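You operate a simulated robot arm through the tools that you are given. There is no shell and no other tool. Be economical: measure what you need, move in short steps, check, and stop when the job is done.

The job below is to be done with a simulated robot arm. You get a single attempt, and the scene is never put back.

## Task
Shut and lock both valves of tank 33.
Fine: both outlets are capped; leave the caps on.
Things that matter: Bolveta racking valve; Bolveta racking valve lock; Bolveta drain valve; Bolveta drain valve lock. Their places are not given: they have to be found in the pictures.

It is judged by the outcome, as a careful person would: the job done as asked, and still so three seconds after it is handed in. It fails if anything else is knocked over, pushed out of place, dropped, spilled or broken. Lids that push on must go on centred and level and be pressed home; caps that screw on are set level and turned clockwise until they are tight.

## Robot
A 6-joint arm with a two-finger parallel gripper, fixed in place. Base frame: the origin is at the foot of the arm, x ahead of it, y to its left, z up. Units: mm, degrees, N and s.
With the tool pointing down near the work surface it reaches from about 220 to 620 mm from the base axis. Its first joint turns from -66.0 to 66.0 degrees. Payload 2.7 kg.
The tool frame sits at the grasp point between the pads (the TCP): z along the fingers, y along the line on which they close. The tips reach 23 mm beyond it. The gripper opens to 94 mm. The fingers are 38 mm wide and 10 mm thick; the gripper's body (54 by 96 mm) begins 39 mm behind the TCP.
Orientation is that of the tool frame in the base frame, as [roll, pitch, yaw] about the fixed x, y, z axes, in that order (R = Rz(yaw) Ry(pitch) Rx(roll)). With the fingers straight down and closing along the base's y, the tool's x points along the base's -x, its y along +y and its z along -z.

## Interface
- The arm moves only by the tool play_rows. Its arguments are lists of equal length, an entry for each row: "slide": the shift along the tool's x, y, z in mm, a list of three; "rot": the turn, a rotation vector about the tool's x, y, z in degrees, a list of three; "fingers": the closure, from 0 (fully open) to 1 (shut). In form: {"slide": [[tx, ty, tz], ...], "rot": [[wx, wy, wz], ...], "fingers": [fingers, ...]}. A call has 1 to 8 rows; each row is the pose to reach, as a shift and turn from the pose commanded when the call began, along the tool's axes at that moment. Each row takes 0.2 s and may step no farther than 50 mm and 8.6 degrees from the row before; otherwise, or with a gripper value out of range, the whole call is refused. Where a pose cannot be reached the arm comes as near as it can. A force on the tool above 40 N (or 10 N above the force at the start of the call, whichever is more), or a blocked arm, ends the call early, and 0.2 s more pass. The fingers move at their own pace (about 45 mm/s each) and stop on an object; they squeeze with about 35 N. The grip force told is the motor's: it shows also when the fingers shut on nothing. Time passes only in rows, and 0.2 s behind the last, so rows that repeat a pose let the fingers close. It gives the time, the measured TCP pose, the force on the tool (base axes), the opening and the grip force at its end, in the units of the frame above (readings bear some noise).
- Cameras (640 x 400 px; columns grow to the right, rows downward): "scene" is fixed at [79.1, -434.3, 1424.9]; the picture's right is [0.79, -0.61, 0.00], its down [-0.31, -0.40, -0.87] and it looks along [0.53, 0.68, -0.50] (base axes); focal length 317 px, centre (320, 200). "wrist" rides on the gripper at [86, 16, -74] in the tool frame; the picture's right is [-0.18, 0.98, 0.00], its down [-0.58, -0.11, -0.81] and it looks along [-0.79, -0.15, 0.59] (tool axes); focal length 243 px, centre (320, 200).
- snapshot(camera): a new picture of that camera. No time passes.
- pixel_to_xyz(camera, pixels): for up to 12 pixels [column, row] of the newest picture of that camera ("zoom" is the newest enlarged one), the place [x, y, z] in the base frame of the surface seen there, good to about 2 mm, but the place of the scene camera against the robot may be out by one fixed shift of up to 25 mm in any direction. No time passes.
- close_up(camera, box): a new picture of the part [left, top, right, bottom] of that camera's present view, enlarged. No time passes.
- hand_in(): hands the job in; it is judged then, once.

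Go step by step. Measure first, check grasps and placings, and put right what went wrong. The budget is 80 turns and 54 pictures, counting those below and the enlarged ones. Unless the task says otherwise, let go and move clear before handing in, and close with one line.

The tools are called after "Call:" as name(argument=value, ...) on one line, values as JSON. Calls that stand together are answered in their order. play_rows: Moves the arm, as the interface text tells. Its arguments: {"type":"object","properties":{"slide":{"type":"array","items":{"type":"array","items":{"type":"number"}}},"rot":{"type":"array","items":{"type":"array","items":{"type":"number"}}},"fingers":{"type":"array","items":{"type":"number"}}},"required":["slide","rot","fingers"]} The other tools are called the same way: snapshot (camera) takes a picture; pixel_to_xyz (camera, pixels) gives the place of the surface under pixels of a picture; close_up (camera, box) takes an enlarged picture of a part of a camera's view; hand_in () hands the job in.

At the start:

```text
clock: 0.0
tool_pos: [401.1, 277.2, 1158.0]
ee_rot: [179.9, 0.0, -179.9]
force: [-0.3, -0.8, -0.9]
grip_width: 94.0
finger_force: 0.2
```

scene: 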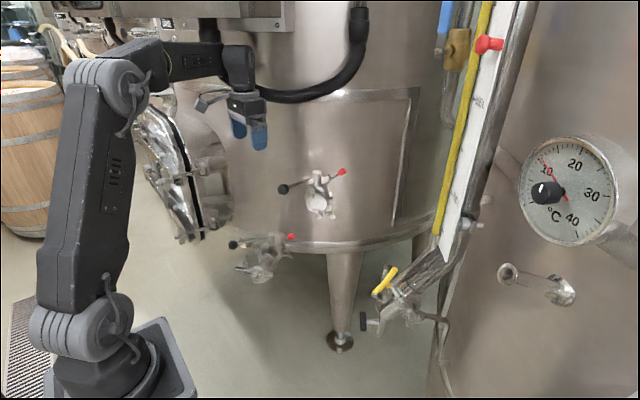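
wrist: 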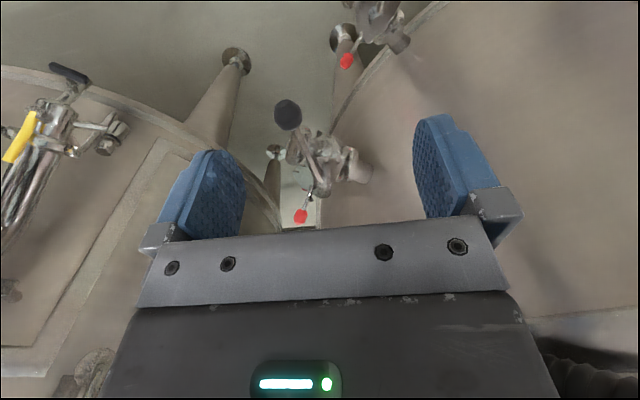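

The scene shows two valves with black and red handles, near (318,190) and (262,255), and another valve with a yellow handle near (400,290). I'll enlarge these areas first.

Call:
close_up(camera="scene", box=[260, 150, 370, 220])

Call:
close_up(camera="scene", box=[215, 220, 325, 290])

Call:
close_up(camera="scene", box=[340, 240, 480, 350])

Call:
close_up(camera="wrist", box=[240, 0, 440, 240])

```text
5.71 times, centred on (315, 185) of scene
```

zoom: 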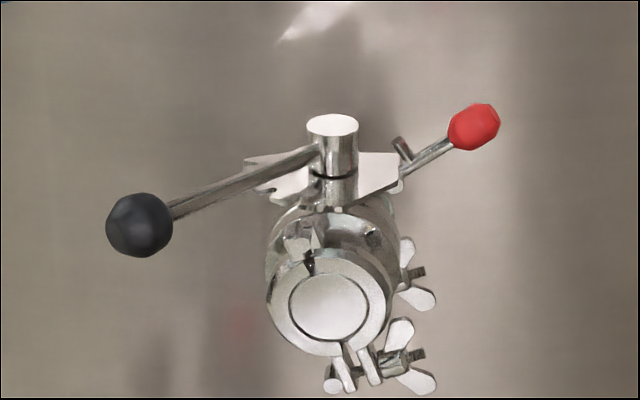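

```text
5.71 times, centred on (270, 255) of scene
```

zoom: 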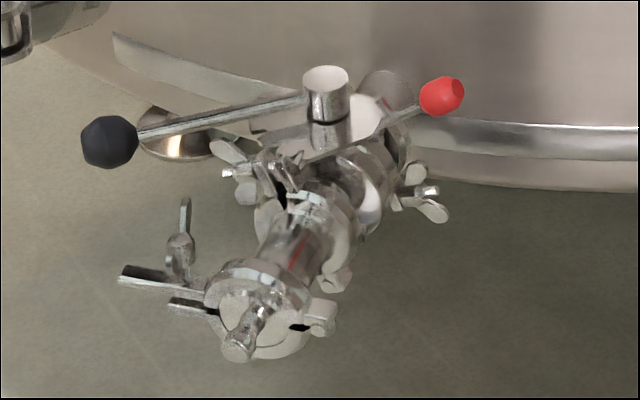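

```text
3.64 times, centred on (410, 295) of scene
```

zoom: 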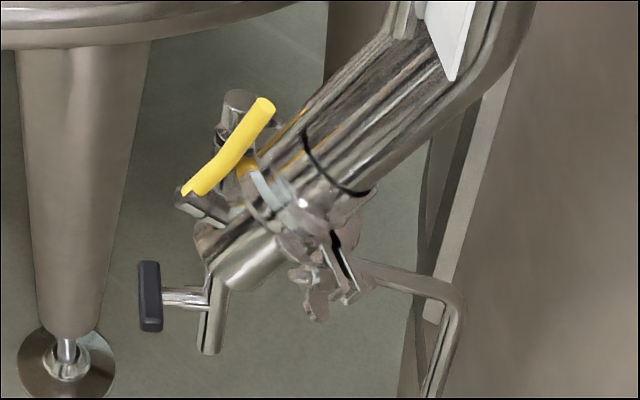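

```text
1.67 times, centred on (340, 120) of wrist
```

zoom: 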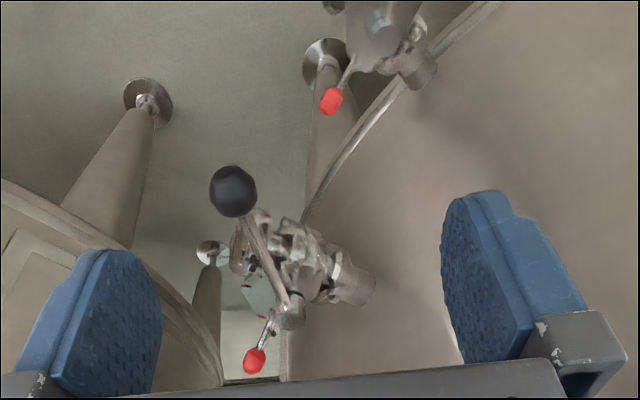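

The upper valve (black ball, red knob) and the lower one are similar, each with a vertical stem. I'll measure points on both and look for a label "33".

Call:
close_up(camera="scene", box=[270, 155, 360, 220])

Call:
pixel_to_xyz(camera="scene", pixels=[[284, 189], [318, 171], [342, 172], [318, 205], [331, 178], [307, 178], [330, 200], [300, 183], [360, 180], [290, 160], [333, 177], [319, 192]])

Call:
pixel_to_xyz(camera="scene", pixels=[[234, 244], [272, 234], [292, 237], [257, 276], [285, 241], [256, 241], [276, 252], [268, 262], [271, 242], [310, 230], [248, 228], [239, 268]])

Call:
close_up(camera="scene", box=[160, 0, 420, 160])

```text
6.15 times, centred on (315, 188) of scene
```

zoom: 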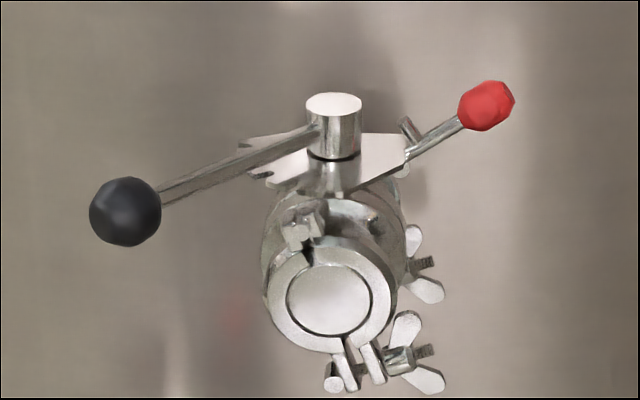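

```text
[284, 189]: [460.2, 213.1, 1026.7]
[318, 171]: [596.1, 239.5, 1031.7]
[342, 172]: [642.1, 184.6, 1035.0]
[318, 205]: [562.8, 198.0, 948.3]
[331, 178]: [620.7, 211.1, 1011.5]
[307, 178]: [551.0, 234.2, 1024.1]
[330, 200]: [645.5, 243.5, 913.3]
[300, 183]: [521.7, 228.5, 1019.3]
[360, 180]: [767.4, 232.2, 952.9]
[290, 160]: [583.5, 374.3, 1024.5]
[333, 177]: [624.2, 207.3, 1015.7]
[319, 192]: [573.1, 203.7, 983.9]
```

```text
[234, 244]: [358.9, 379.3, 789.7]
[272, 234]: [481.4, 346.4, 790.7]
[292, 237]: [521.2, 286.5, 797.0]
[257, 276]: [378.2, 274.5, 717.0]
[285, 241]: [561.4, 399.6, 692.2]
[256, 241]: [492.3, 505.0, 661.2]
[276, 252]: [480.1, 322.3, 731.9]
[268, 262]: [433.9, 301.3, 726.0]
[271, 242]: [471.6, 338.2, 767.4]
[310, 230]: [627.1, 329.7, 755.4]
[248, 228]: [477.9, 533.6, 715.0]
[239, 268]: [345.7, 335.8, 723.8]
```

```text
2.46 times, centred on (290, 80) of scene
```

zoom: 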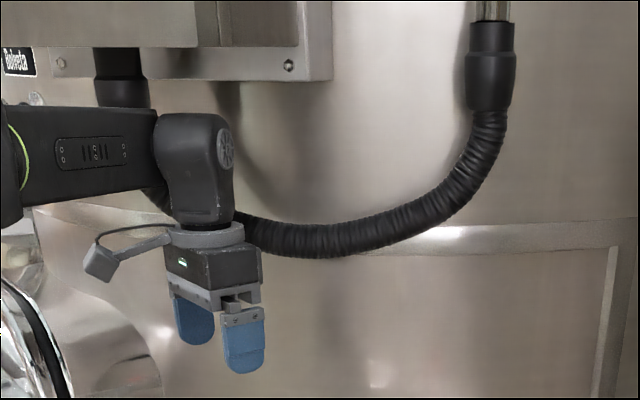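

The Bolveta plate is on this tank, so its two black/red valves are the ones to work. I'll bring the wrist camera closer to the upper valve.

Call:
play_rows(slide=[[-33, -9, 13], [-66, -18, 26], [-100, -27, 38]], rot=[[0, 0, 0], [0, 0, 0], [0, 0, 0]], fingers=[0, 0, 0])

Call:
snapshot(camera="wrist")

Call:
close_up(camera="wrist", box=[220, 60, 420, 240])

```text
clock: 0.8
tool_pos: [501.1, 251.0, 1120.8]
ee_rot: [179.9, 0.1, 180.0]
force: [-0.1, -0.4, -0.8]
grip_width: 93.7
finger_force: 0.0
```

```text
45 pictures are left
```

wrist: 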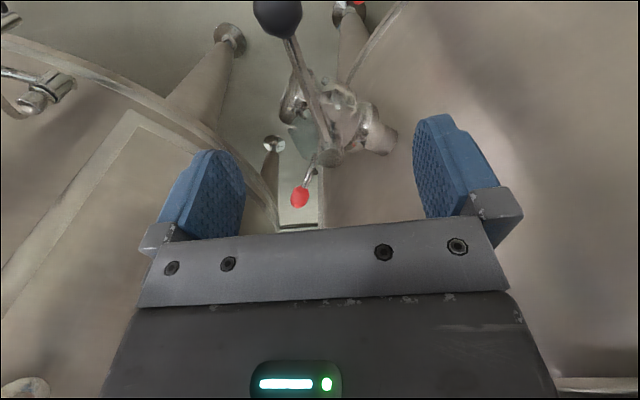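

```text
2.22 times, centred on (320, 150) of wrist
```

zoom: 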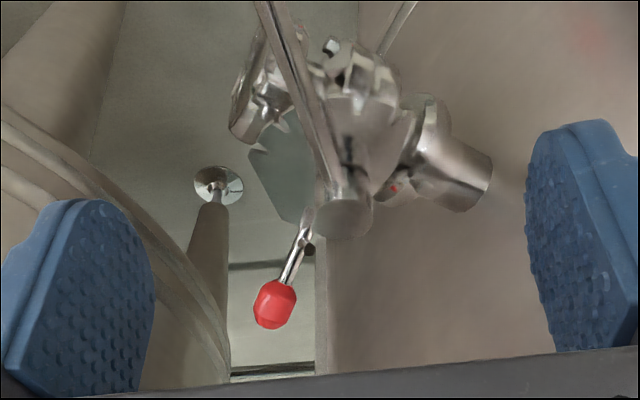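

Stem top is at (332,157), ball at (278,15), red knob at (299,197). Measuring these in the wrist view.

Call:
pixel_to_xyz(camera="wrist", pixels=[[331, 158], [278, 15], [300, 196], [385, 140], [365, 120], [285, 105], [305, 70], [296, 140], [312, 172], [340, 105], [307, 182], [290, 90]])

Call:
pixel_to_xyz(camera="zoom", pixels=[[345, 220], [265, 160], [285, 215], [305, 240], [290, 270], [275, 305], [465, 175], [430, 130], [310, 130], [290, 60], [260, 90], [520, 330]])

```text
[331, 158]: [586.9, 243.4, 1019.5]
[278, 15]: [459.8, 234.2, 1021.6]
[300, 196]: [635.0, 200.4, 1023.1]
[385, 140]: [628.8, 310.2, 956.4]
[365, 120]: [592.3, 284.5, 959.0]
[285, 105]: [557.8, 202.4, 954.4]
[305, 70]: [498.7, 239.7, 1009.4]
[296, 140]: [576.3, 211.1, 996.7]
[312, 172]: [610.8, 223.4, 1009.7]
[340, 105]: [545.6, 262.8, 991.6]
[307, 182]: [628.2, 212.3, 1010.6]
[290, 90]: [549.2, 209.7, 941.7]
```

```text
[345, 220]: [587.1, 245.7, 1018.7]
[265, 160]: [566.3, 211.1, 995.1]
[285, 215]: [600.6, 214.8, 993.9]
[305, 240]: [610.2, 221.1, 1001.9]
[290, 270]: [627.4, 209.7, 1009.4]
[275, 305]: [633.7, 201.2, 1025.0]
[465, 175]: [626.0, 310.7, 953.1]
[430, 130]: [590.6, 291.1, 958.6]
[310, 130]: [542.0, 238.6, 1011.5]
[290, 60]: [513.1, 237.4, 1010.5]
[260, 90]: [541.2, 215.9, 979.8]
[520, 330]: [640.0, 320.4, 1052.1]
```

The handle sits at about azimuth 185°, while the pipe axis is about 50°/230° and the red lever about 317°. I'll zoom in hard on the lock mechanisms.

Call:
close_up(camera="scene", box=[302, 162, 350, 192])

Call:
close_up(camera="scene", box=[248, 226, 304, 261])

Call:
close_up(camera="wrist", box=[270, 90, 370, 215])

```text
13.33 times, centred on (326, 177) of scene
```

zoom: 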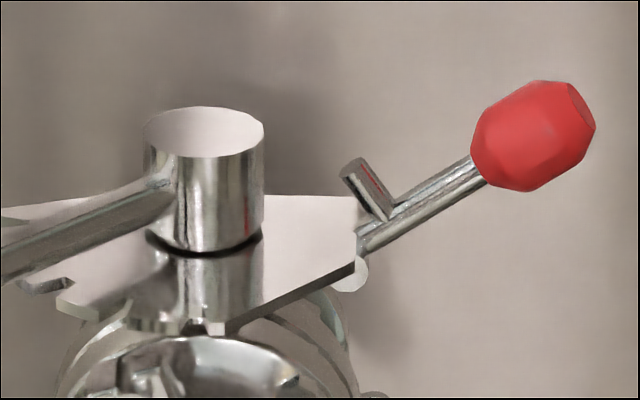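

```text
11.43 times, centred on (276, 244) of scene
```

zoom: 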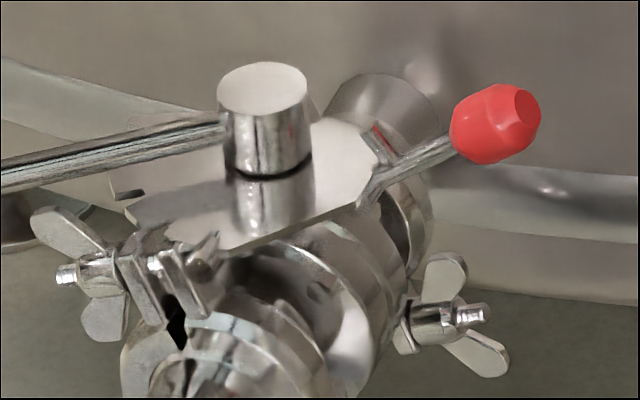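

```text
3.20 times, centred on (320, 152) of wrist
```

zoom: 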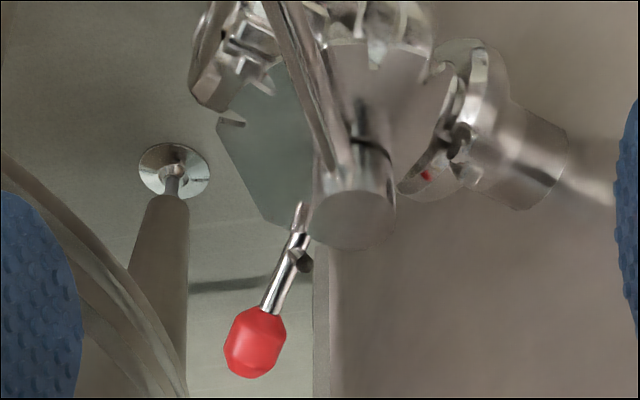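

The handle must swing about 45° clockwise (from above) to lie across the pipe, opposite the red lever. The ball centre is about (464,231,1007), so I'll straddle it with the open fingers and then look.

Call:
play_rows(slide=[[18, -10, 20], [37, -20, 45], [37, -20, 75], [37, -20, 111], [37, -20, 111]], rot=[[0, 0, 0], [0, 0, 0], [0, 0, 0], [0, 0, 0], [0, 0, 0]], fingers=[0, 0, 0, 0, 0])

Call:
snapshot(camera="wrist")

Call:
close_up(camera="scene", box=[220, 120, 380, 220])

```text
clock: 2.0
tool_pos: [461.5, 232.0, 1011.2]
ee_rot: [179.8, -0.1, -179.9]
force: [-0.4, -1.3, 0.1]
grip_width: 93.9
finger_force: 0.2
```

```text
40 pictures are left
```

wrist: 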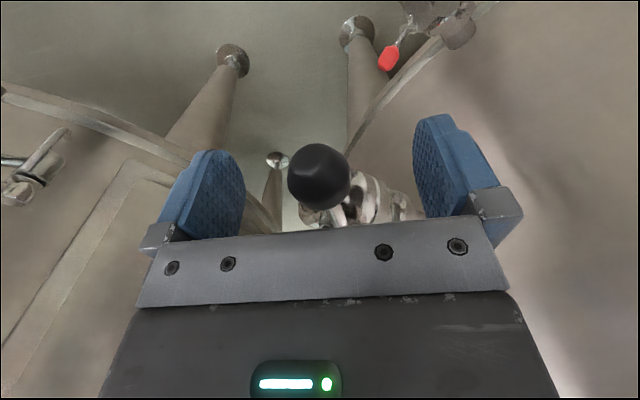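

```text
4.00 times, centred on (300, 170) of scene
```

zoom: 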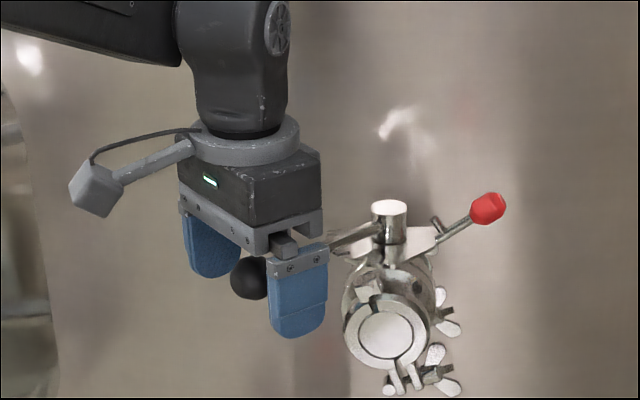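

The ball sits between the pads at (318,178). I'll narrow the fingers to a loose cage and swing the first part of the arc.

Call:
play_rows(slide=[[0, 0, 2], [0, 0, 2], [0, 0, 2], [0, 16, 2], [-1, 29, 2], [-4, 42, 2], [-7.5, 54, 2], [-12.5, 66, 2]], rot=[[0, 0, 0], [0, 0, 0], [0, 0, 2], [0, 0, 6], [0, 0, 12], [0, 0, 18], [0, 0, 24], [0, 0, 30]], fingers=[0.58, 0.58, 0.58, 0.58, 0.58, 0.58, 0.58, 0.58])

Call:
close_up(camera="scene", box=[220, 120, 380, 220])

```text
clock: 3.8
tool_pos: [475.9, 297.1, 1008.5]
ee_rot: [180.0, 0.0, 149.9]
force: [-4.0, -2.4, 1.1]
grip_width: 41.6
finger_force: 1.4
```

```text
4.00 times, centred on (300, 170) of scene
```

zoom: 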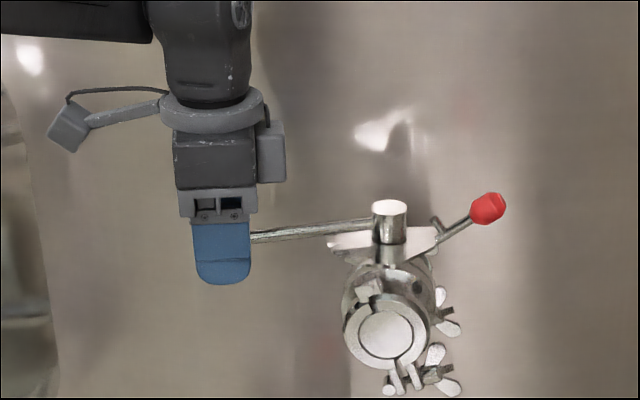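

The handle follows with only a few newtons of force. I'll keep on along the arc until it reaches the stop.

Call:
play_rows(slide=[[0.2, 12.9, 0], [-1, 25.9, 0], [-2, 32, 0], [-3.5, 38.6, 0], [-5.3, 45, 0]], rot=[[0, 0, 6], [0, 0, 12], [0, 0, 15], [0, 0, 18], [0, 0, 21]], fingers=[0.58, 0.58, 0.58, 0.58, 0.58])

Call:
close_up(camera="scene", box=[220, 120, 380, 220])

```text
clock: 5.0
tool_pos: [502.9, 329.9, 1007.9]
ee_rot: [-179.6, 0.2, 128.9]
force: [-17.6, -26.0, 0.1]
grip_width: 53.2
finger_force: 15.0
```

```text
4.00 times, centred on (300, 170) of scene
```

zoom: 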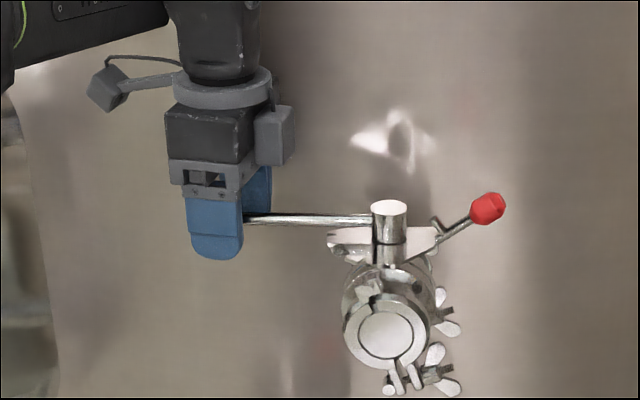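

The handle hit its stop: about 31 N, with the trailing finger pushed back to 53 mm, at azimuth about 139°, across the pipe. I'll ease off, open, rise and look.

Call:
play_rows(slide=[[0, -8, 0], [0, -8, 0], [0, -8, 0], [0, -8, -40], [0, -8, -80], [0, -8, -110]], rot=[[0, 0, 0], [0, 0, 0], [0, 0, 0], [0, 0, 0], [0, 0, 0], [0, 0, 0]], fingers=[0.5, 0, 0, 0, 0, 0])

Call:
snapshot(camera="wrist")

Call:
close_up(camera="scene", box=[260, 150, 350, 206])

```text
clock: 6.3
tool_pos: [472.6, 309.1, 1015.8]
ee_rot: [-166.8, -0.3, 129.0]
force: [-0.4, -0.3, 0.1]
grip_width: 94.2
finger_force: 0.1
stopped in row 6: the arm was blocked; the commanded pose is now the measured one
```

```text
36 pictures are left
```

wrist: 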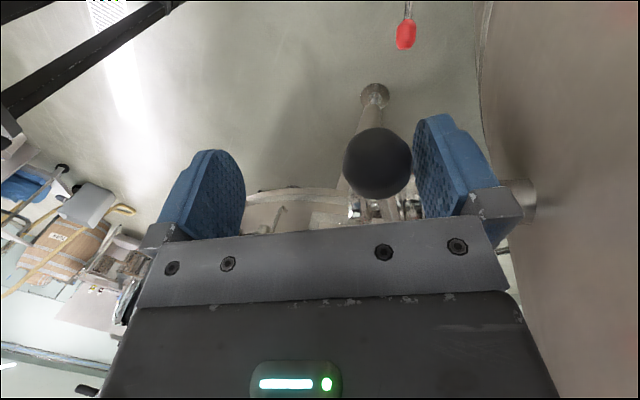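

```text
7.11 times, centred on (305, 178) of scene
```

zoom: 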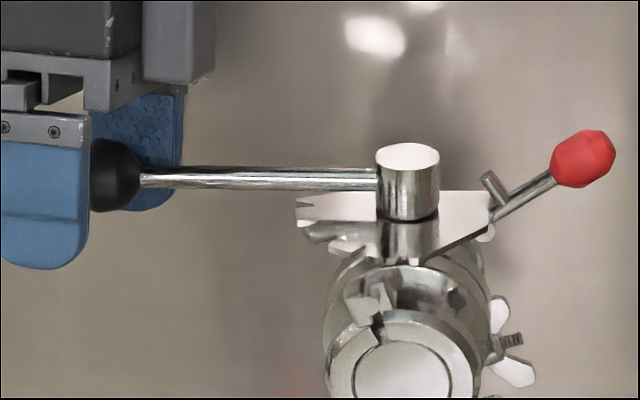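

The rise was blocked and the tool tilted by about 13°. I'll look at the whole scene to see why.

Call:
snapshot(camera="scene")

```text
34 pictures are left
```

scene: 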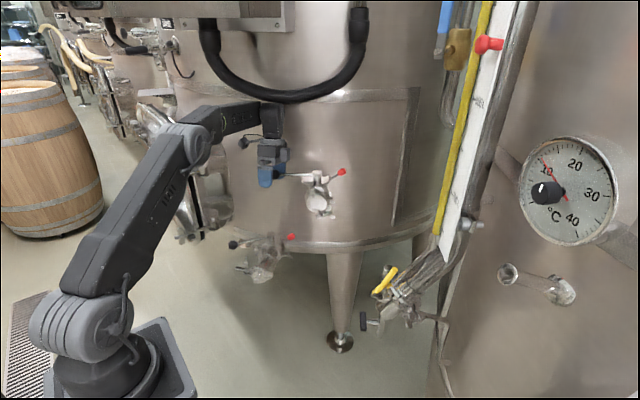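

The black hose loops right above the wrist at (280,97). I'll measure it.

Call:
pixel_to_xyz(camera="scene", pixels=[[290, 97], [240, 80], [215, 50], [320, 92], [350, 65], [270, 95], [263, 107], [268, 130], [268, 150], [268, 175], [287, 178], [249, 90]])

```text
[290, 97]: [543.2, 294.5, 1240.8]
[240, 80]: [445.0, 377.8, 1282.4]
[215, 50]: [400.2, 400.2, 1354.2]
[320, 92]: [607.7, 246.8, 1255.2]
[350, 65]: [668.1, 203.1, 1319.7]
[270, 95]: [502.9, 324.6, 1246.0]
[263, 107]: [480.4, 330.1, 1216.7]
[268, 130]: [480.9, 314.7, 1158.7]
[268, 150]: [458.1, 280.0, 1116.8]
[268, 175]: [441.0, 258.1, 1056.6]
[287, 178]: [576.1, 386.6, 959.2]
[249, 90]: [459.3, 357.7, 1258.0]
```

The hose bottom is at about z 1230, just above the wrist, so I shouldn't rise here. I'll level the tool, slide outward off the ball along the handle, then check.

Call:
play_rows(slide=[[0, 0, 0], [0, 0, 0], [20, 0, 0], [40, 0, 0], [60, 0, 0]], rot=[[-7, 0, 0], [-13.2, 0, 0], [-13.2, 0, 0], [-13.2, 0, 0], [-13.2, 0, 0]], fingers=[0, 0, 0, 0, 0])

Call:
close_up(camera="scene", box=[200, 80, 360, 210])

```text
clock: 7.5
tool_pos: [434.0, 356.5, 1017.5]
ee_rot: [-180.0, -0.1, 129.0]
force: [0.1, 0.2, 0.2]
grip_width: 94.0
finger_force: 0.1
```

```text
3.08 times, centred on (280, 145) of scene
```

zoom: 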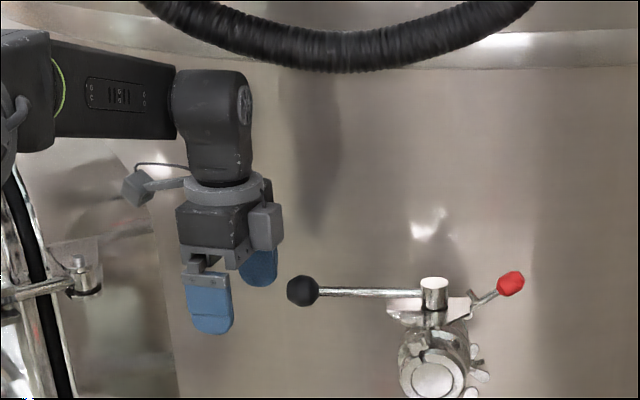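

Clear of the ball, and the handle lies square to the pipe. I'll back away from the tank and turn the tool back to yaw 180.

Call:
play_rows(slide=[[0, -45, 0], [0, -90, 0], [0, -90, 0], [0, -90, 0], [0, -90, 0], [0, -90, 0], [0, -90, 0], [0, -90, 0]], rot=[[0, 0, 0], [0, 0, -8.5], [0, 0, -17], [0, 0, -25.5], [0, 0, -34], [0, 0, -42.5], [0, 0, -51], [0, 0, -51]], fingers=[0, 0, 0, 0, 0, 0, 0, 0])

Call:
close_up(camera="scene", box=[270, 155, 360, 211])

```text
clock: 9.3
tool_pos: [364.6, 298.8, 1017.5]
ee_rot: [179.9, -0.1, 180.0]
force: [0.3, 0.1, -0.4]
grip_width: 93.9
finger_force: 0.0
```

```text
7.11 times, centred on (315, 183) of scene
```

zoom: 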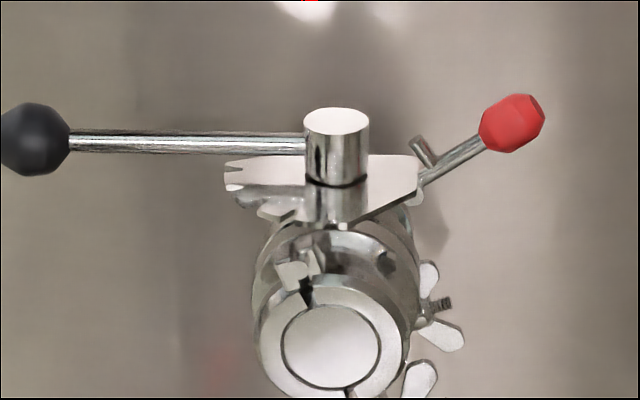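

The handle lies across the pipe over the plate's slot, and the red lever looks like it hinges on a horizontal pivot. I'll bring the wrist camera near it for a closer look.

Call:
play_rows(slide=[[-34, -25, -20], [-68, -50, -40], [-102, -75, -60], [-135, -99, -73]], rot=[[0, 0, 0], [0, 0, 0], [0, 0, 0], [0, 0, 0]], fingers=[0, 0, 0, 0])

Call:
close_up(camera="wrist", box=[290, 100, 410, 220])

```text
clock: 10.3
tool_pos: [501.2, 200.3, 1088.6]
ee_rot: [179.9, -0.2, 179.9]
force: [-0.6, -1.1, -0.6]
grip_width: 94.2
finger_force: 0.0
```

```text
3.33 times, centred on (350, 160) of wrist
```

zoom: 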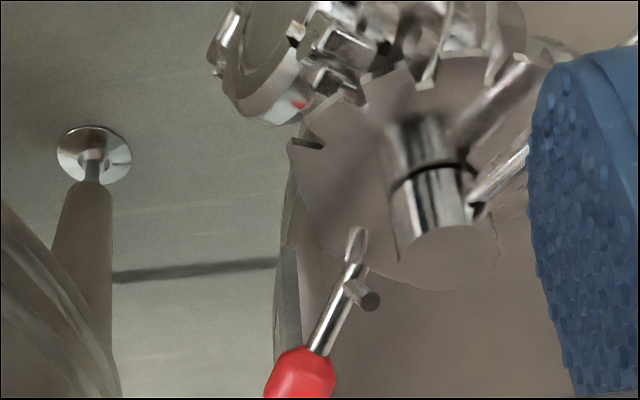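

Now measuring the red lever's hinge, its peg and the knob in this view.

Call:
pixel_to_xyz(camera="zoom", pixels=[[357, 235], [352, 260], [358, 290], [372, 301], [330, 330], [305, 370], [445, 245], [330, 220], [305, 143], [400, 260], [340, 170], [430, 175]])

Call:
close_up(camera="scene", box=[318, 166, 348, 186])

Call:
close_up(camera="wrist", box=[330, 155, 380, 205])

```text
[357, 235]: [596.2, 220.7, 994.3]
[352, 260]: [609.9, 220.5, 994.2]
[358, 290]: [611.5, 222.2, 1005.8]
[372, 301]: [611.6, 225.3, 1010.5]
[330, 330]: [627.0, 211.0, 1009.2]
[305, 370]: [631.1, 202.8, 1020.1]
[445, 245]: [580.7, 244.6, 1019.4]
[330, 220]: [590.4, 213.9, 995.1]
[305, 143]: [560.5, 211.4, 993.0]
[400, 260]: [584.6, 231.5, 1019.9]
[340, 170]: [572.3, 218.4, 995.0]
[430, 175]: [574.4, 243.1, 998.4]
```

```text
16.00 times, centred on (333, 176) of scene
```

zoom: 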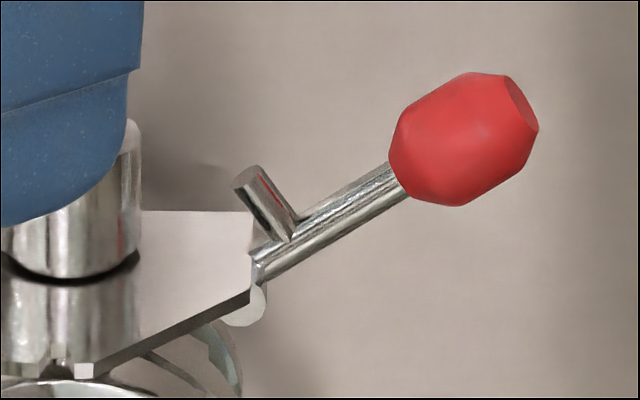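

```text
8.00 times, centred on (355, 180) of wrist
```

zoom: 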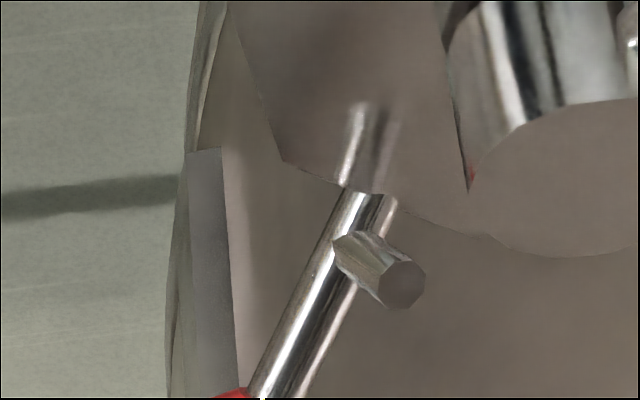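

The lever's rod meets the plate edge at about (610,220,994) and its peg points up and inward. It looks like the lever swings upward so the peg engages the hub. Before going near it with a tilted tool, I'll check what stands to the right.

Call:
pixel_to_xyz(camera="scene", pixels=[[385, 280], [410, 285], [365, 320], [440, 230], [455, 150], [475, 60], [490, 45], [415, 110], [395, 215], [465, 225]])

Call:
play_rows(slide=[[-15, -45, 3], [-39, -88, 9], [-39, -110, 9], [-39, -110, 9], [-39, -110, 9], [-39, -110, 9]], rot=[[0, 0, 0], [0, 0, -7], [0, 0, -14], [0, 0, -21], [0, 0, -28], [0, 0, -35]], fingers=[1, 1, 1, 1, 1, 1])

```text
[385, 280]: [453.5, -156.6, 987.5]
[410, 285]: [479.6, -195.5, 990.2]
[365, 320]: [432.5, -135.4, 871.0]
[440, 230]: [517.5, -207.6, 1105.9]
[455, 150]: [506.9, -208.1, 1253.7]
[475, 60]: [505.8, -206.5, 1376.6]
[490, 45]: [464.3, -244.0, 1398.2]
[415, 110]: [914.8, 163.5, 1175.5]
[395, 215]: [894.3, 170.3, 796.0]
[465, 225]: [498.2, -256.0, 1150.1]
```

```text
clock: 11.7
tool_pos: [538.2, 90.4, 1079.1]
ee_rot: [179.9, -0.1, -145.0]
force: [-0.6, 1.5, 0.4]
grip_width: 0.0
finger_force: 33.6
```

Nothing is near on that side (y is below −135), and the fingers are shut. Now I'll tilt the tool 55° so it points forward and down.

Call:
play_rows(slide=[[0, 0, 0], [0, 0, 0], [0, 0, 0], [0, 0, 0], [0, 0, 0], [0, 0, 0], [0, 0, 0]], rot=[[0, -8, 0], [0, -16, 0], [0, -24, 0], [0, -32, 0], [0, -40, 0], [0, -48, 0], [0, -55, 0]], fingers=[1, 1, 1, 1, 1, 1, 1])

Call:
snapshot(camera="wrist")

```text
clock: 13.3
tool_pos: [538.3, 89.4, 1079.3]
ee_rot: [180.0, 55.0, -145.3]
force: [0.8, 0.6, 0.2]
grip_width: 0.0
finger_force: 34.5
```

```text
28 pictures are left
```

wrist: 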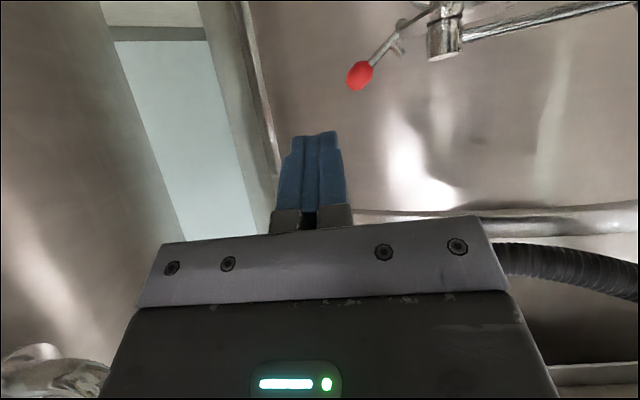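

I have a clear view of the red knob at (360,75) and the hub at (443,40). Measuring from here.

Call:
pixel_to_xyz(camera="wrist", pixels=[[360, 75], [352, 82], [368, 66], [377, 57], [397, 47], [390, 48], [443, 48], [402, 22], [480, 35], [318, 140], [356, 68], [385, 45]])

Call:
close_up(camera="wrist", box=[330, 0, 470, 110])

```text
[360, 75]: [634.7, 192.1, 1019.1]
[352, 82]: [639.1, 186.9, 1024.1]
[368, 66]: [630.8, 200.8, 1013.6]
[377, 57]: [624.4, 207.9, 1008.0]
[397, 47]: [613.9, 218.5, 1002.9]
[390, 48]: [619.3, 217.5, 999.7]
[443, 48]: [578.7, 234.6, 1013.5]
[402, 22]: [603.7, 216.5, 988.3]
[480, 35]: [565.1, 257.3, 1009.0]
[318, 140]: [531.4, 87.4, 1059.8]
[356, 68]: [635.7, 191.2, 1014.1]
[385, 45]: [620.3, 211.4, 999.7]
```

```text
3.64 times, centred on (400, 55) of wrist
```

zoom: 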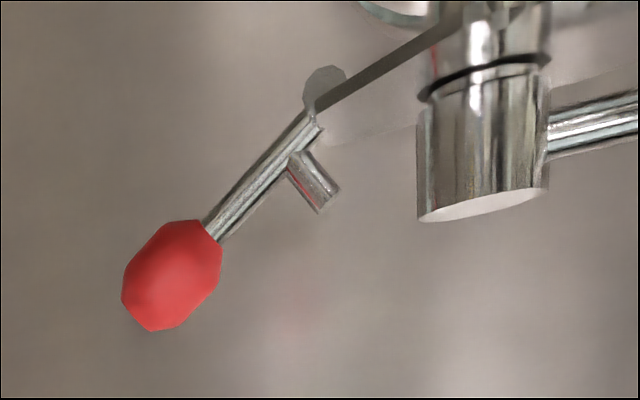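

The lever hinges at the plate's edge (r≈30 mm from the stem, z≈988), and the knob is about 26 mm across at (644,199,1017). I'll bring the shut fingertips to the knob's outer side.

Call:
play_rows(slide=[[-11, -12, 37], [-22, -14, 73], [-33, -12, 110], [-44.4, -9, 147]], rot=[[0, 0, 0], [0, 0, 0], [0, 0, 0], [0, 0, 0]], fingers=[1, 1, 1, 1])

Call:
snapshot(camera="wrist")

Call:
snapshot(camera="scene")

```text
clock: 14.3
tool_pos: [661.2, 167.0, 1030.1]
ee_rot: [179.8, 55.1, -145.4]
force: [-0.8, -0.2, 0.7]
grip_width: 0.1
finger_force: 34.8
```

```text
26 pictures are left
```

wrist: 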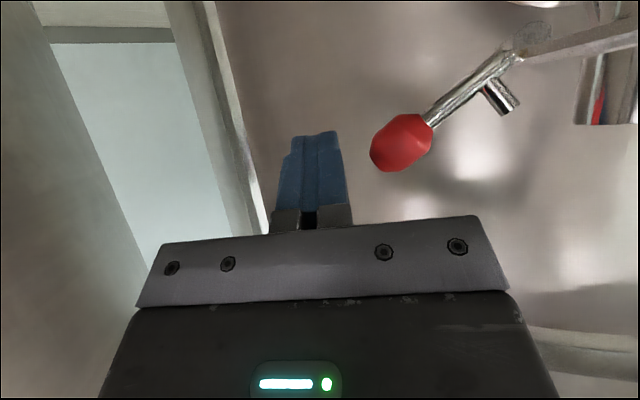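

```text
25 pictures are left
```

scene: 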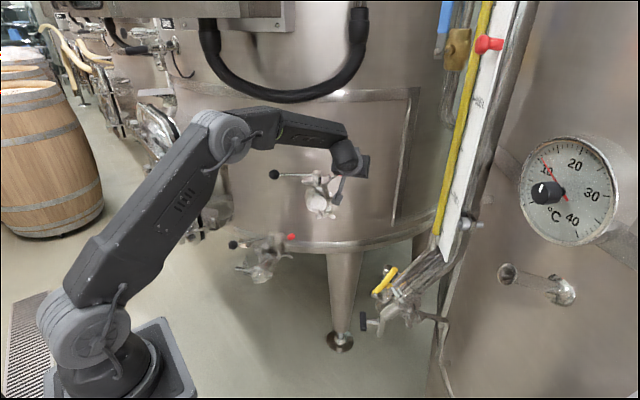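

The fingers are on the knob's outer side. I'll push inward (azimuth 140°) with a slight rise, watching the force.

Call:
play_rows(slide=[[1.8, 11.6, -2.6], [2.2, 19.3, -4.9], [0.9, 27, -8.3], [-0.3, 34.7, -11.8], [-1.6, 42.4, -15.2]], rot=[[0, 0, 0], [0, 0, 0], [0, 0, 0], [0, 0, 0], [0, 0, 0]], fingers=[1, 1, 1, 1, 1])

Call:
snapshot(camera="wrist")

```text
clock: 15.5
tool_pos: [628.6, 193.6, 1040.2]
ee_rot: [179.7, 54.9, -145.3]
force: [-2.8, -9.7, 8.7]
grip_width: 0.0
finger_force: 34.9
```

```text
24 pictures are left
```

wrist: 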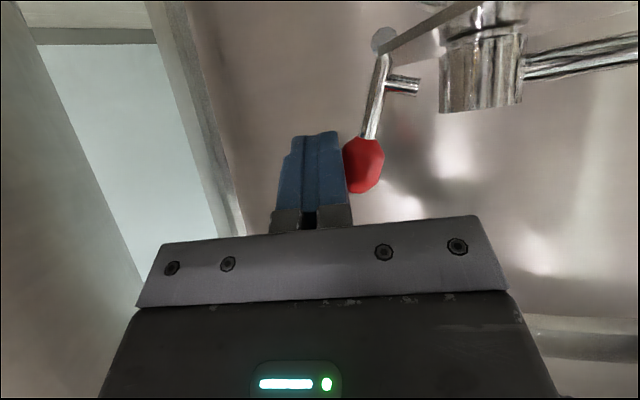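

The lever hinges up nicely, with the peg now heading for the hub. I'll keep pushing until it stops.

Call:
play_rows(slide=[[0.5, 6.7, -2], [1, 13.5, -4], [1.9, 19.3, -5.4], [2.6, 24, -6.5], [3.5, 29, -7.5]], rot=[[0, 0, 0], [0, 0, 0], [0, 0, 0], [0, 0, 0], [0, 0, 0]], fingers=[1, 1, 1, 1, 1])

Call:
close_up(camera="wrist", box=[280, 0, 520, 220])

```text
clock: 16.6
tool_pos: [614.3, 204.2, 1044.1]
ee_rot: [-179.2, 55.3, -145.4]
force: [5.2, -3.7, -1.7]
grip_width: 0.0
finger_force: 34.4
stopped in row 5: the force on the tool passed its limit (the readings are from after the stop); the commanded pose is now the measured one
```

```text
1.82 times, centred on (400, 110) of wrist
```

zoom: 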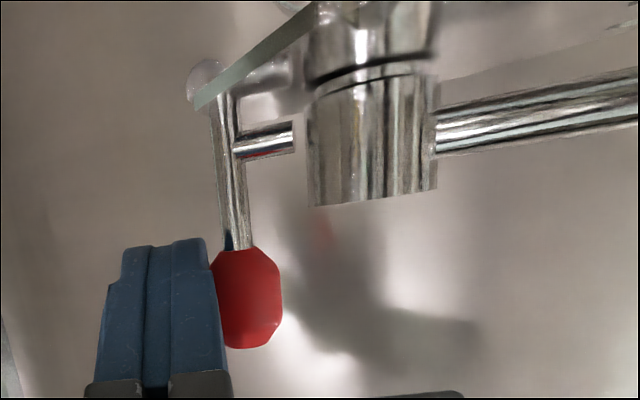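

The lever reached its stop upright, with the peg pointing at the hub. I'll back off and check that it stays.

Call:
play_rows(slide=[[0, -15, 0], [0, -30, 0], [0, -30, -40], [0, -30, -80], [0, -30, -120]], rot=[[0, 0, 0], [0, 0, 0], [0, 0, 0], [0, 0, 0], [0, 0, 0]], fingers=[1, 1, 1, 1, 1])

Call:
close_up(camera="scene", box=[260, 155, 360, 215])

Call:
snapshot(camera="wrist")

```text
clock: 17.8
tool_pos: [546.6, 125.0, 1111.5]
ee_rot: [-179.3, 55.2, -145.4]
force: [0.8, 0.2, 0.1]
grip_width: 0.0
finger_force: 35.3
```

```text
6.40 times, centred on (310, 185) of scene
```

zoom: 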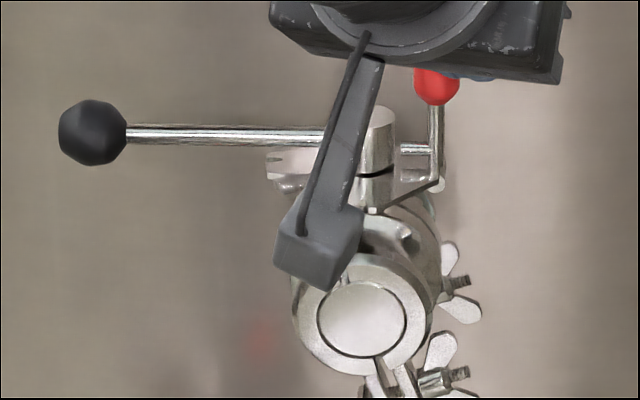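

```text
21 pictures are left
```

wrist: 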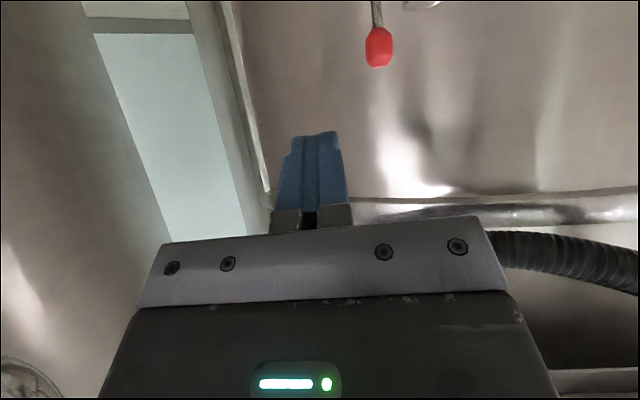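

The racking valve is shut with its red lever upright. Next I'll level the tool back to vertical and measure the surroundings of the drain valve.

Call:
play_rows(slide=[[0, 0, -20], [0, 0, -40], [0, 0, -40], [0, 0, -40], [0, 0, -40], [0, 0, -40], [0, 0, -40]], rot=[[0, 8, 0], [0, 16, 0], [0, 24, 0], [0, 32, 0], [0, 40, 0], [0, 48, 0], [0, 55, 0]], fingers=[1, 1, 1, 1, 1, 1, 1])

Call:
pixel_to_xyz(camera="scene", pixels=[[182, 237], [190, 165], [160, 130], [200, 200], [205, 240], [225, 205], [180, 195], [170, 110], [225, 165], [245, 245]])

```text
clock: 19.4
tool_pos: [519.6, 108.2, 1136.3]
ee_rot: [-179.6, 0.2, -145.9]
force: [-0.8, 0.2, 0.2]
grip_width: 0.0
finger_force: 35.4
```

```text
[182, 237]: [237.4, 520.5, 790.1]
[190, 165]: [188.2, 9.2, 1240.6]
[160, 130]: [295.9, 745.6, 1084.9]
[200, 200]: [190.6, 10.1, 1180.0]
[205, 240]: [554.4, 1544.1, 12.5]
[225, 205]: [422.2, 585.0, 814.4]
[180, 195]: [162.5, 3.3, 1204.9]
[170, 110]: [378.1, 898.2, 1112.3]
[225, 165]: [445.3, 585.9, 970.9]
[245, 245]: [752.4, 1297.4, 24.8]
```

The door edge (y above 500) leaves room. I'll move back over to the left, turning the tool to yaw 150 as it goes.

Call:
play_rows(slide=[[21, 36, 0], [43, 72, 0], [64, 108, 0], [86, 145, 0], [107, 181, 0], [107, 181, 20], [107, 181, 60], [107, 181, 100]], rot=[[0, 0, 8], [0, 0, 16], [0, 0, 24], [0, 0, 32], [0, 0, 40], [0, 0, 48], [0, 0, 56], [0, 0, 64]], fingers=[0, 0, 0, 0, 0, 0, 0, 0])

```text
clock: 21.2
tool_pos: [331.5, 196.3, 1034.9]
ee_rot: [179.9, 0.5, 149.8]
force: [-0.8, 0.4, -0.2]
grip_width: 94.0
finger_force: 0.0
```

I'll turn to yaw 180 and drop to a viewing pose for the drain valve.

Call:
play_rows(slide=[[15, 24, 26], [31, 48, 52], [47, 72, 80], [64, 96, 108], [80.7, 119.7, 135]], rot=[[0, 0, -6], [0, 0, -12], [0, 0, -18], [0, 0, -24], [0, 0, -30]], fingers=[0, 0, 0, 0, 0])

Call:
snapshot(camera="wrist")

```text
clock: 22.4
tool_pos: [319.6, 339.3, 899.9]
ee_rot: [-179.9, 0.5, -179.8]
force: [0.2, 0.6, 0.7]
grip_width: 93.6
finger_force: 0.0
```

```text
20 pictures are left
```

wrist: 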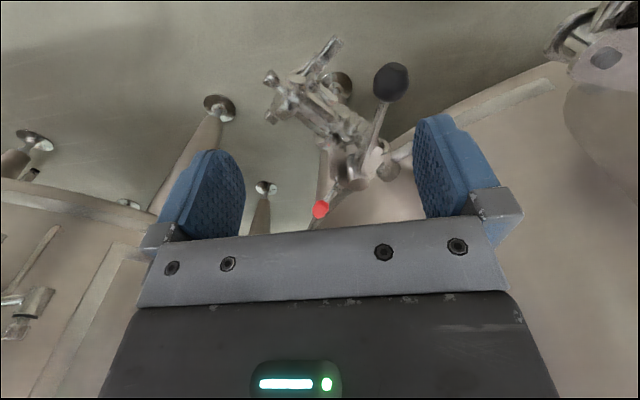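

The drain valve is in view: ball at (391,82), hub at (355,182), red knob at (320,210). Measuring and enlarging.

Call:
pixel_to_xyz(camera="wrist", pixels=[[391, 82], [353, 183], [320, 210], [380, 115], [370, 145], [332, 192], [388, 170], [325, 115], [290, 100], [395, 152], [330, 50], [335, 135]])

Call:
close_up(camera="wrist", box=[260, 30, 430, 235])

```text
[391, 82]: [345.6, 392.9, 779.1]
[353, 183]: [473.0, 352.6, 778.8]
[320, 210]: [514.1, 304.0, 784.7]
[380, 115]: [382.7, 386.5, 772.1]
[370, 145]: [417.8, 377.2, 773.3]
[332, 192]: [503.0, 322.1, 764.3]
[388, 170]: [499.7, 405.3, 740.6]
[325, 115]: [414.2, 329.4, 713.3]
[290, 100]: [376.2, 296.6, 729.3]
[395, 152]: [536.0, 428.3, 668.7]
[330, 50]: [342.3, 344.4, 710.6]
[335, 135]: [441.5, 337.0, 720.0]
```

```text
1.95 times, centred on (345, 132) of wrist
```

zoom: 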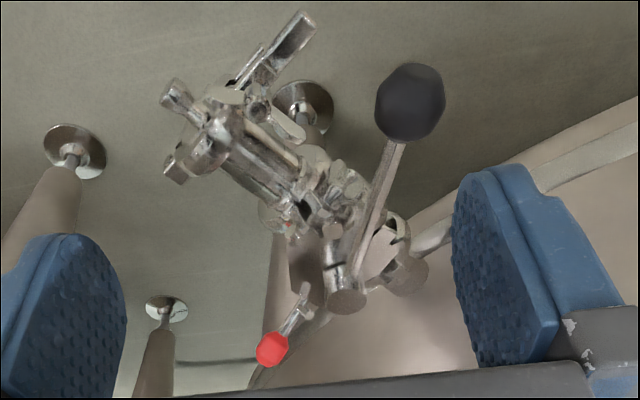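

Ball centre is about (353,396,766) at azimuth 160°; shut should be near 134°. I'll check the object at upper right, (560,40), before working there.

Call:
pixel_to_xyz(camera="wrist", pixels=[[550, 40], [580, 25], [605, 58], [560, 55], [580, 90], [630, 20], [600, 110], [540, 90], [480, 110]])

Call:
close_up(camera="scene", box=[150, 130, 310, 270])

```text
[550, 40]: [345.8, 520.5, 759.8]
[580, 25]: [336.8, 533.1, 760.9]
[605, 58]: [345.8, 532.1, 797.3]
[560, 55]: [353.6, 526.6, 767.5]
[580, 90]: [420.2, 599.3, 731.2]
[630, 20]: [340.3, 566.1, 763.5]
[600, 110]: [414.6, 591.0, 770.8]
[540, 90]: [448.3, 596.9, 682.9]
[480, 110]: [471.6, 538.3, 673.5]
```

```text
2.86 times, centred on (230, 200) of scene
```

zoom: 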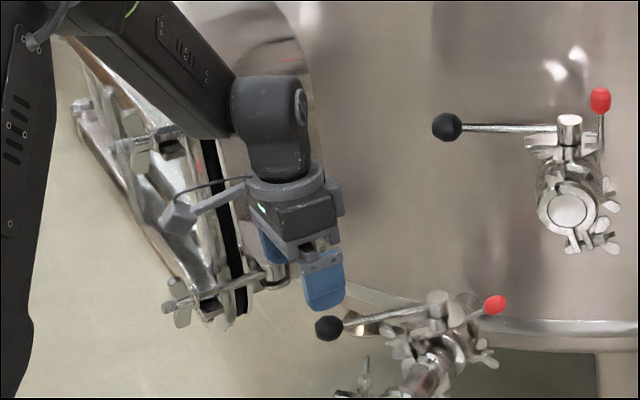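

The door bolt at about (346,525,760–800) limits turning the camera that way, so I'll keep the yaw near 170. Now I'll straddle the drain ball with open fingers.

Call:
play_rows(slide=[[-17, 28, 0], [-34, 57, 30], [-34, 57, 75], [-34, 57, 110], [-34, 57, 132]], rot=[[0, 0, 5], [0, 0, 10], [0, 0, 10], [0, 0, 10], [0, 0, 10]], fingers=[0, 0, 0, 0, 0])

Call:
snapshot(camera="wrist")

```text
clock: 23.6
tool_pos: [355.6, 396.8, 766.7]
ee_rot: [-180.0, 0.5, 170.1]
force: [-0.3, -0.4, 0.1]
grip_width: 93.8
finger_force: 0.0
```

```text
17 pictures are left
```

wrist: 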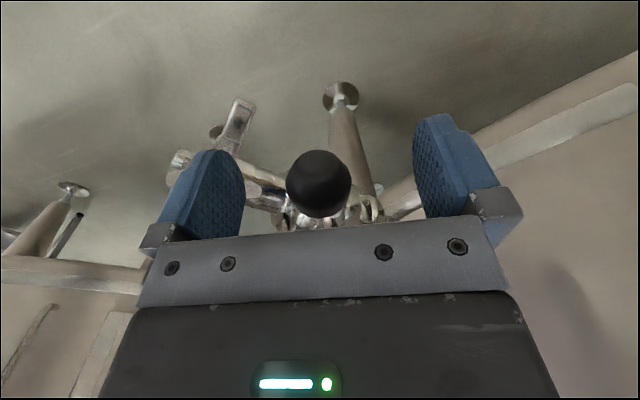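

The ball is centred between the pads at (320,180). I'll narrow the cage and swing the handle clockwise toward its stop.

Call:
play_rows(slide=[[0, 0, 0], [0, 0, 0], [0, 0, 0], [-3.4, 12.6, 0], [-7.7, 25.2, 0], [-13.3, 37.4, 0], [-20.2, 48.9, 0]], rot=[[0, 0, 0], [0, 0, 0], [0, 0, 0], [0, 0, 0], [0, 0, 0], [0, 0, 0], [0, 0, 0]], fingers=[0.58, 0.58, 0.58, 0.58, 0.58, 0.58, 0.58])

Call:
close_up(camera="scene", box=[180, 190, 320, 290])

```text
clock: 25.2
tool_pos: [383.9, 443.1, 765.2]
ee_rot: [-179.9, 0.4, 170.1]
force: [-4.9, -2.8, -0.1]
grip_width: 41.0
finger_force: 1.8
```

```text
4.00 times, centred on (250, 240) of scene
```

zoom: 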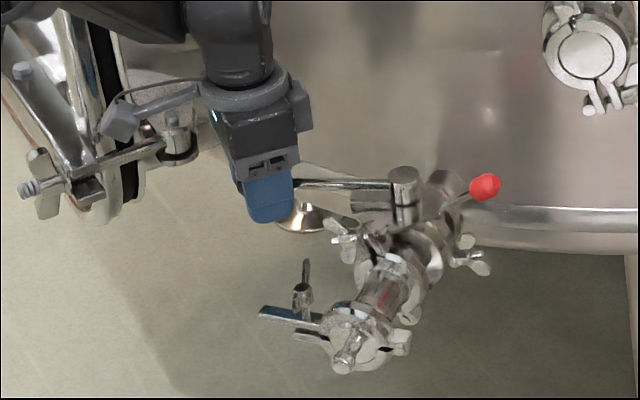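

No stop yet (about 5 N). I'll carry on in small steps.

Call:
play_rows(slide=[[-3.3, 4.6, 0], [-6.6, 9, 0], [-9.6, 12.4, 0], [-12.6, 15.7, 0]], rot=[[0, 0, 0], [0, 0, 0], [0, 0, 0], [0, 0, 0]], fingers=[0.58, 0.58, 0.58, 0.58])

Call:
close_up(camera="scene", box=[180, 190, 320, 290])

```text
clock: 26.2
tool_pos: [400.2, 454.4, 766.9]
ee_rot: [-179.9, 0.4, 170.1]
force: [-9.5, -4.0, 2.6]
grip_width: 41.8
finger_force: 3.3
```

```text
4.00 times, centred on (250, 240) of scene
```

zoom: 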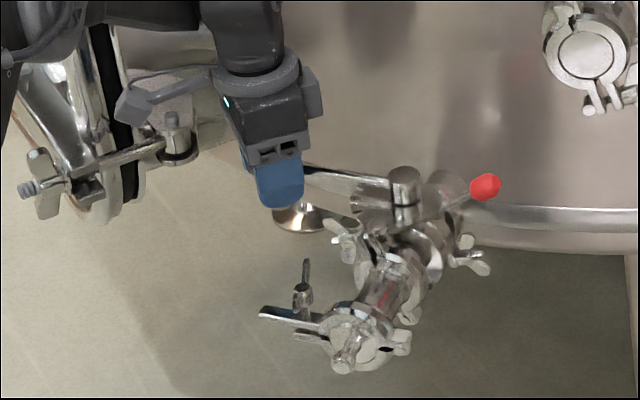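

It is still turning freely (handle at about 129°), and this pipe's axis lies near azimuth 212°. I'll grip the ball and continue along the arc to the stop.

Call:
play_rows(slide=[[0, 0, 0], [0, 0, 0], [-3, 3.2, 0], [-6.2, 6.4, 0], [-8.7, 8.6, 0], [-11.3, 10.8, 0]], rot=[[0, 0, 0], [0, 0, 0], [0, 0, 0], [0, 0, 0], [0, 0, 0], [0, 0, 0]], fingers=[1, 1, 1, 1, 1, 1])

Call:
close_up(camera="scene", box=[180, 190, 320, 290])

```text
clock: 27.1
tool_pos: [398.5, 455.3, 766.9]
ee_rot: [-179.2, -0.2, 169.5]
force: [-11.1, -7.2, 10.5]
grip_width: 39.0
finger_force: 44.8
stopped in row 4: the force on the tool passed its limit (the readings are from after the stop); the commanded pose is now the measured one
```

```text
4.00 times, centred on (250, 240) of scene
```

zoom: 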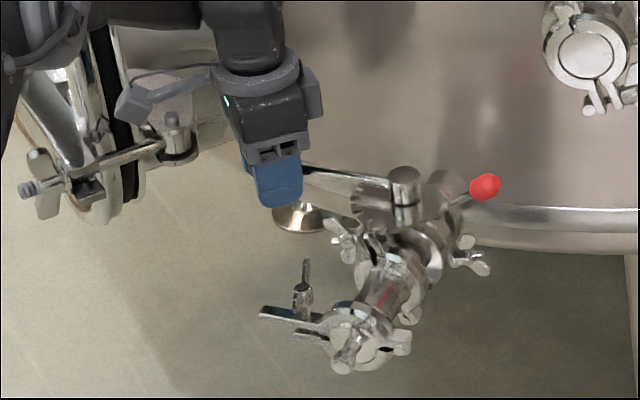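

A firm stop at handle azimuth about 126°, roughly square to the pipe. I'll open, rise and check.

Call:
play_rows(slide=[[0, 0, 0], [0, 0, 0], [0, 0, 0], [0, 0, -40], [0, 0, -80], [20, -30, -100], [40, -60, -120]], rot=[[0, 0, 0], [0, 0, 0], [0, 0, 0], [0, 0, 0], [0, 0, 0], [0, 0, 0], [0, 0, 0]], fingers=[0, 0, 0, 0, 0, 0, 0])

Call:
snapshot(camera="wrist")

Call:
close_up(camera="scene", box=[210, 210, 320, 280])

```text
clock: 28.7
tool_pos: [350.9, 405.9, 888.9]
ee_rot: [-179.3, 0.0, 169.7]
force: [-0.6, 1.0, 0.4]
grip_width: 93.9
finger_force: 0.1
```

```text
13 pictures are left
```

wrist: 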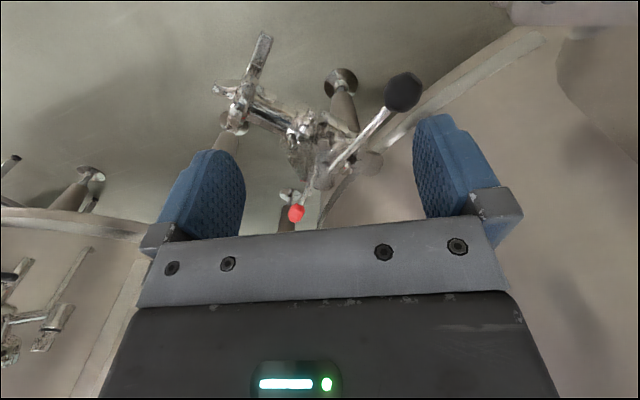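

```text
5.71 times, centred on (265, 245) of scene
```

zoom: 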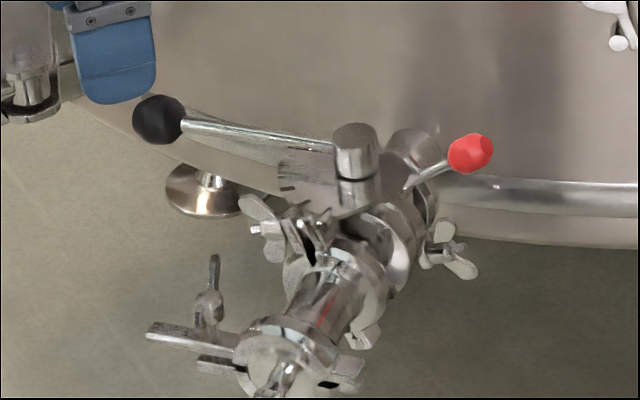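

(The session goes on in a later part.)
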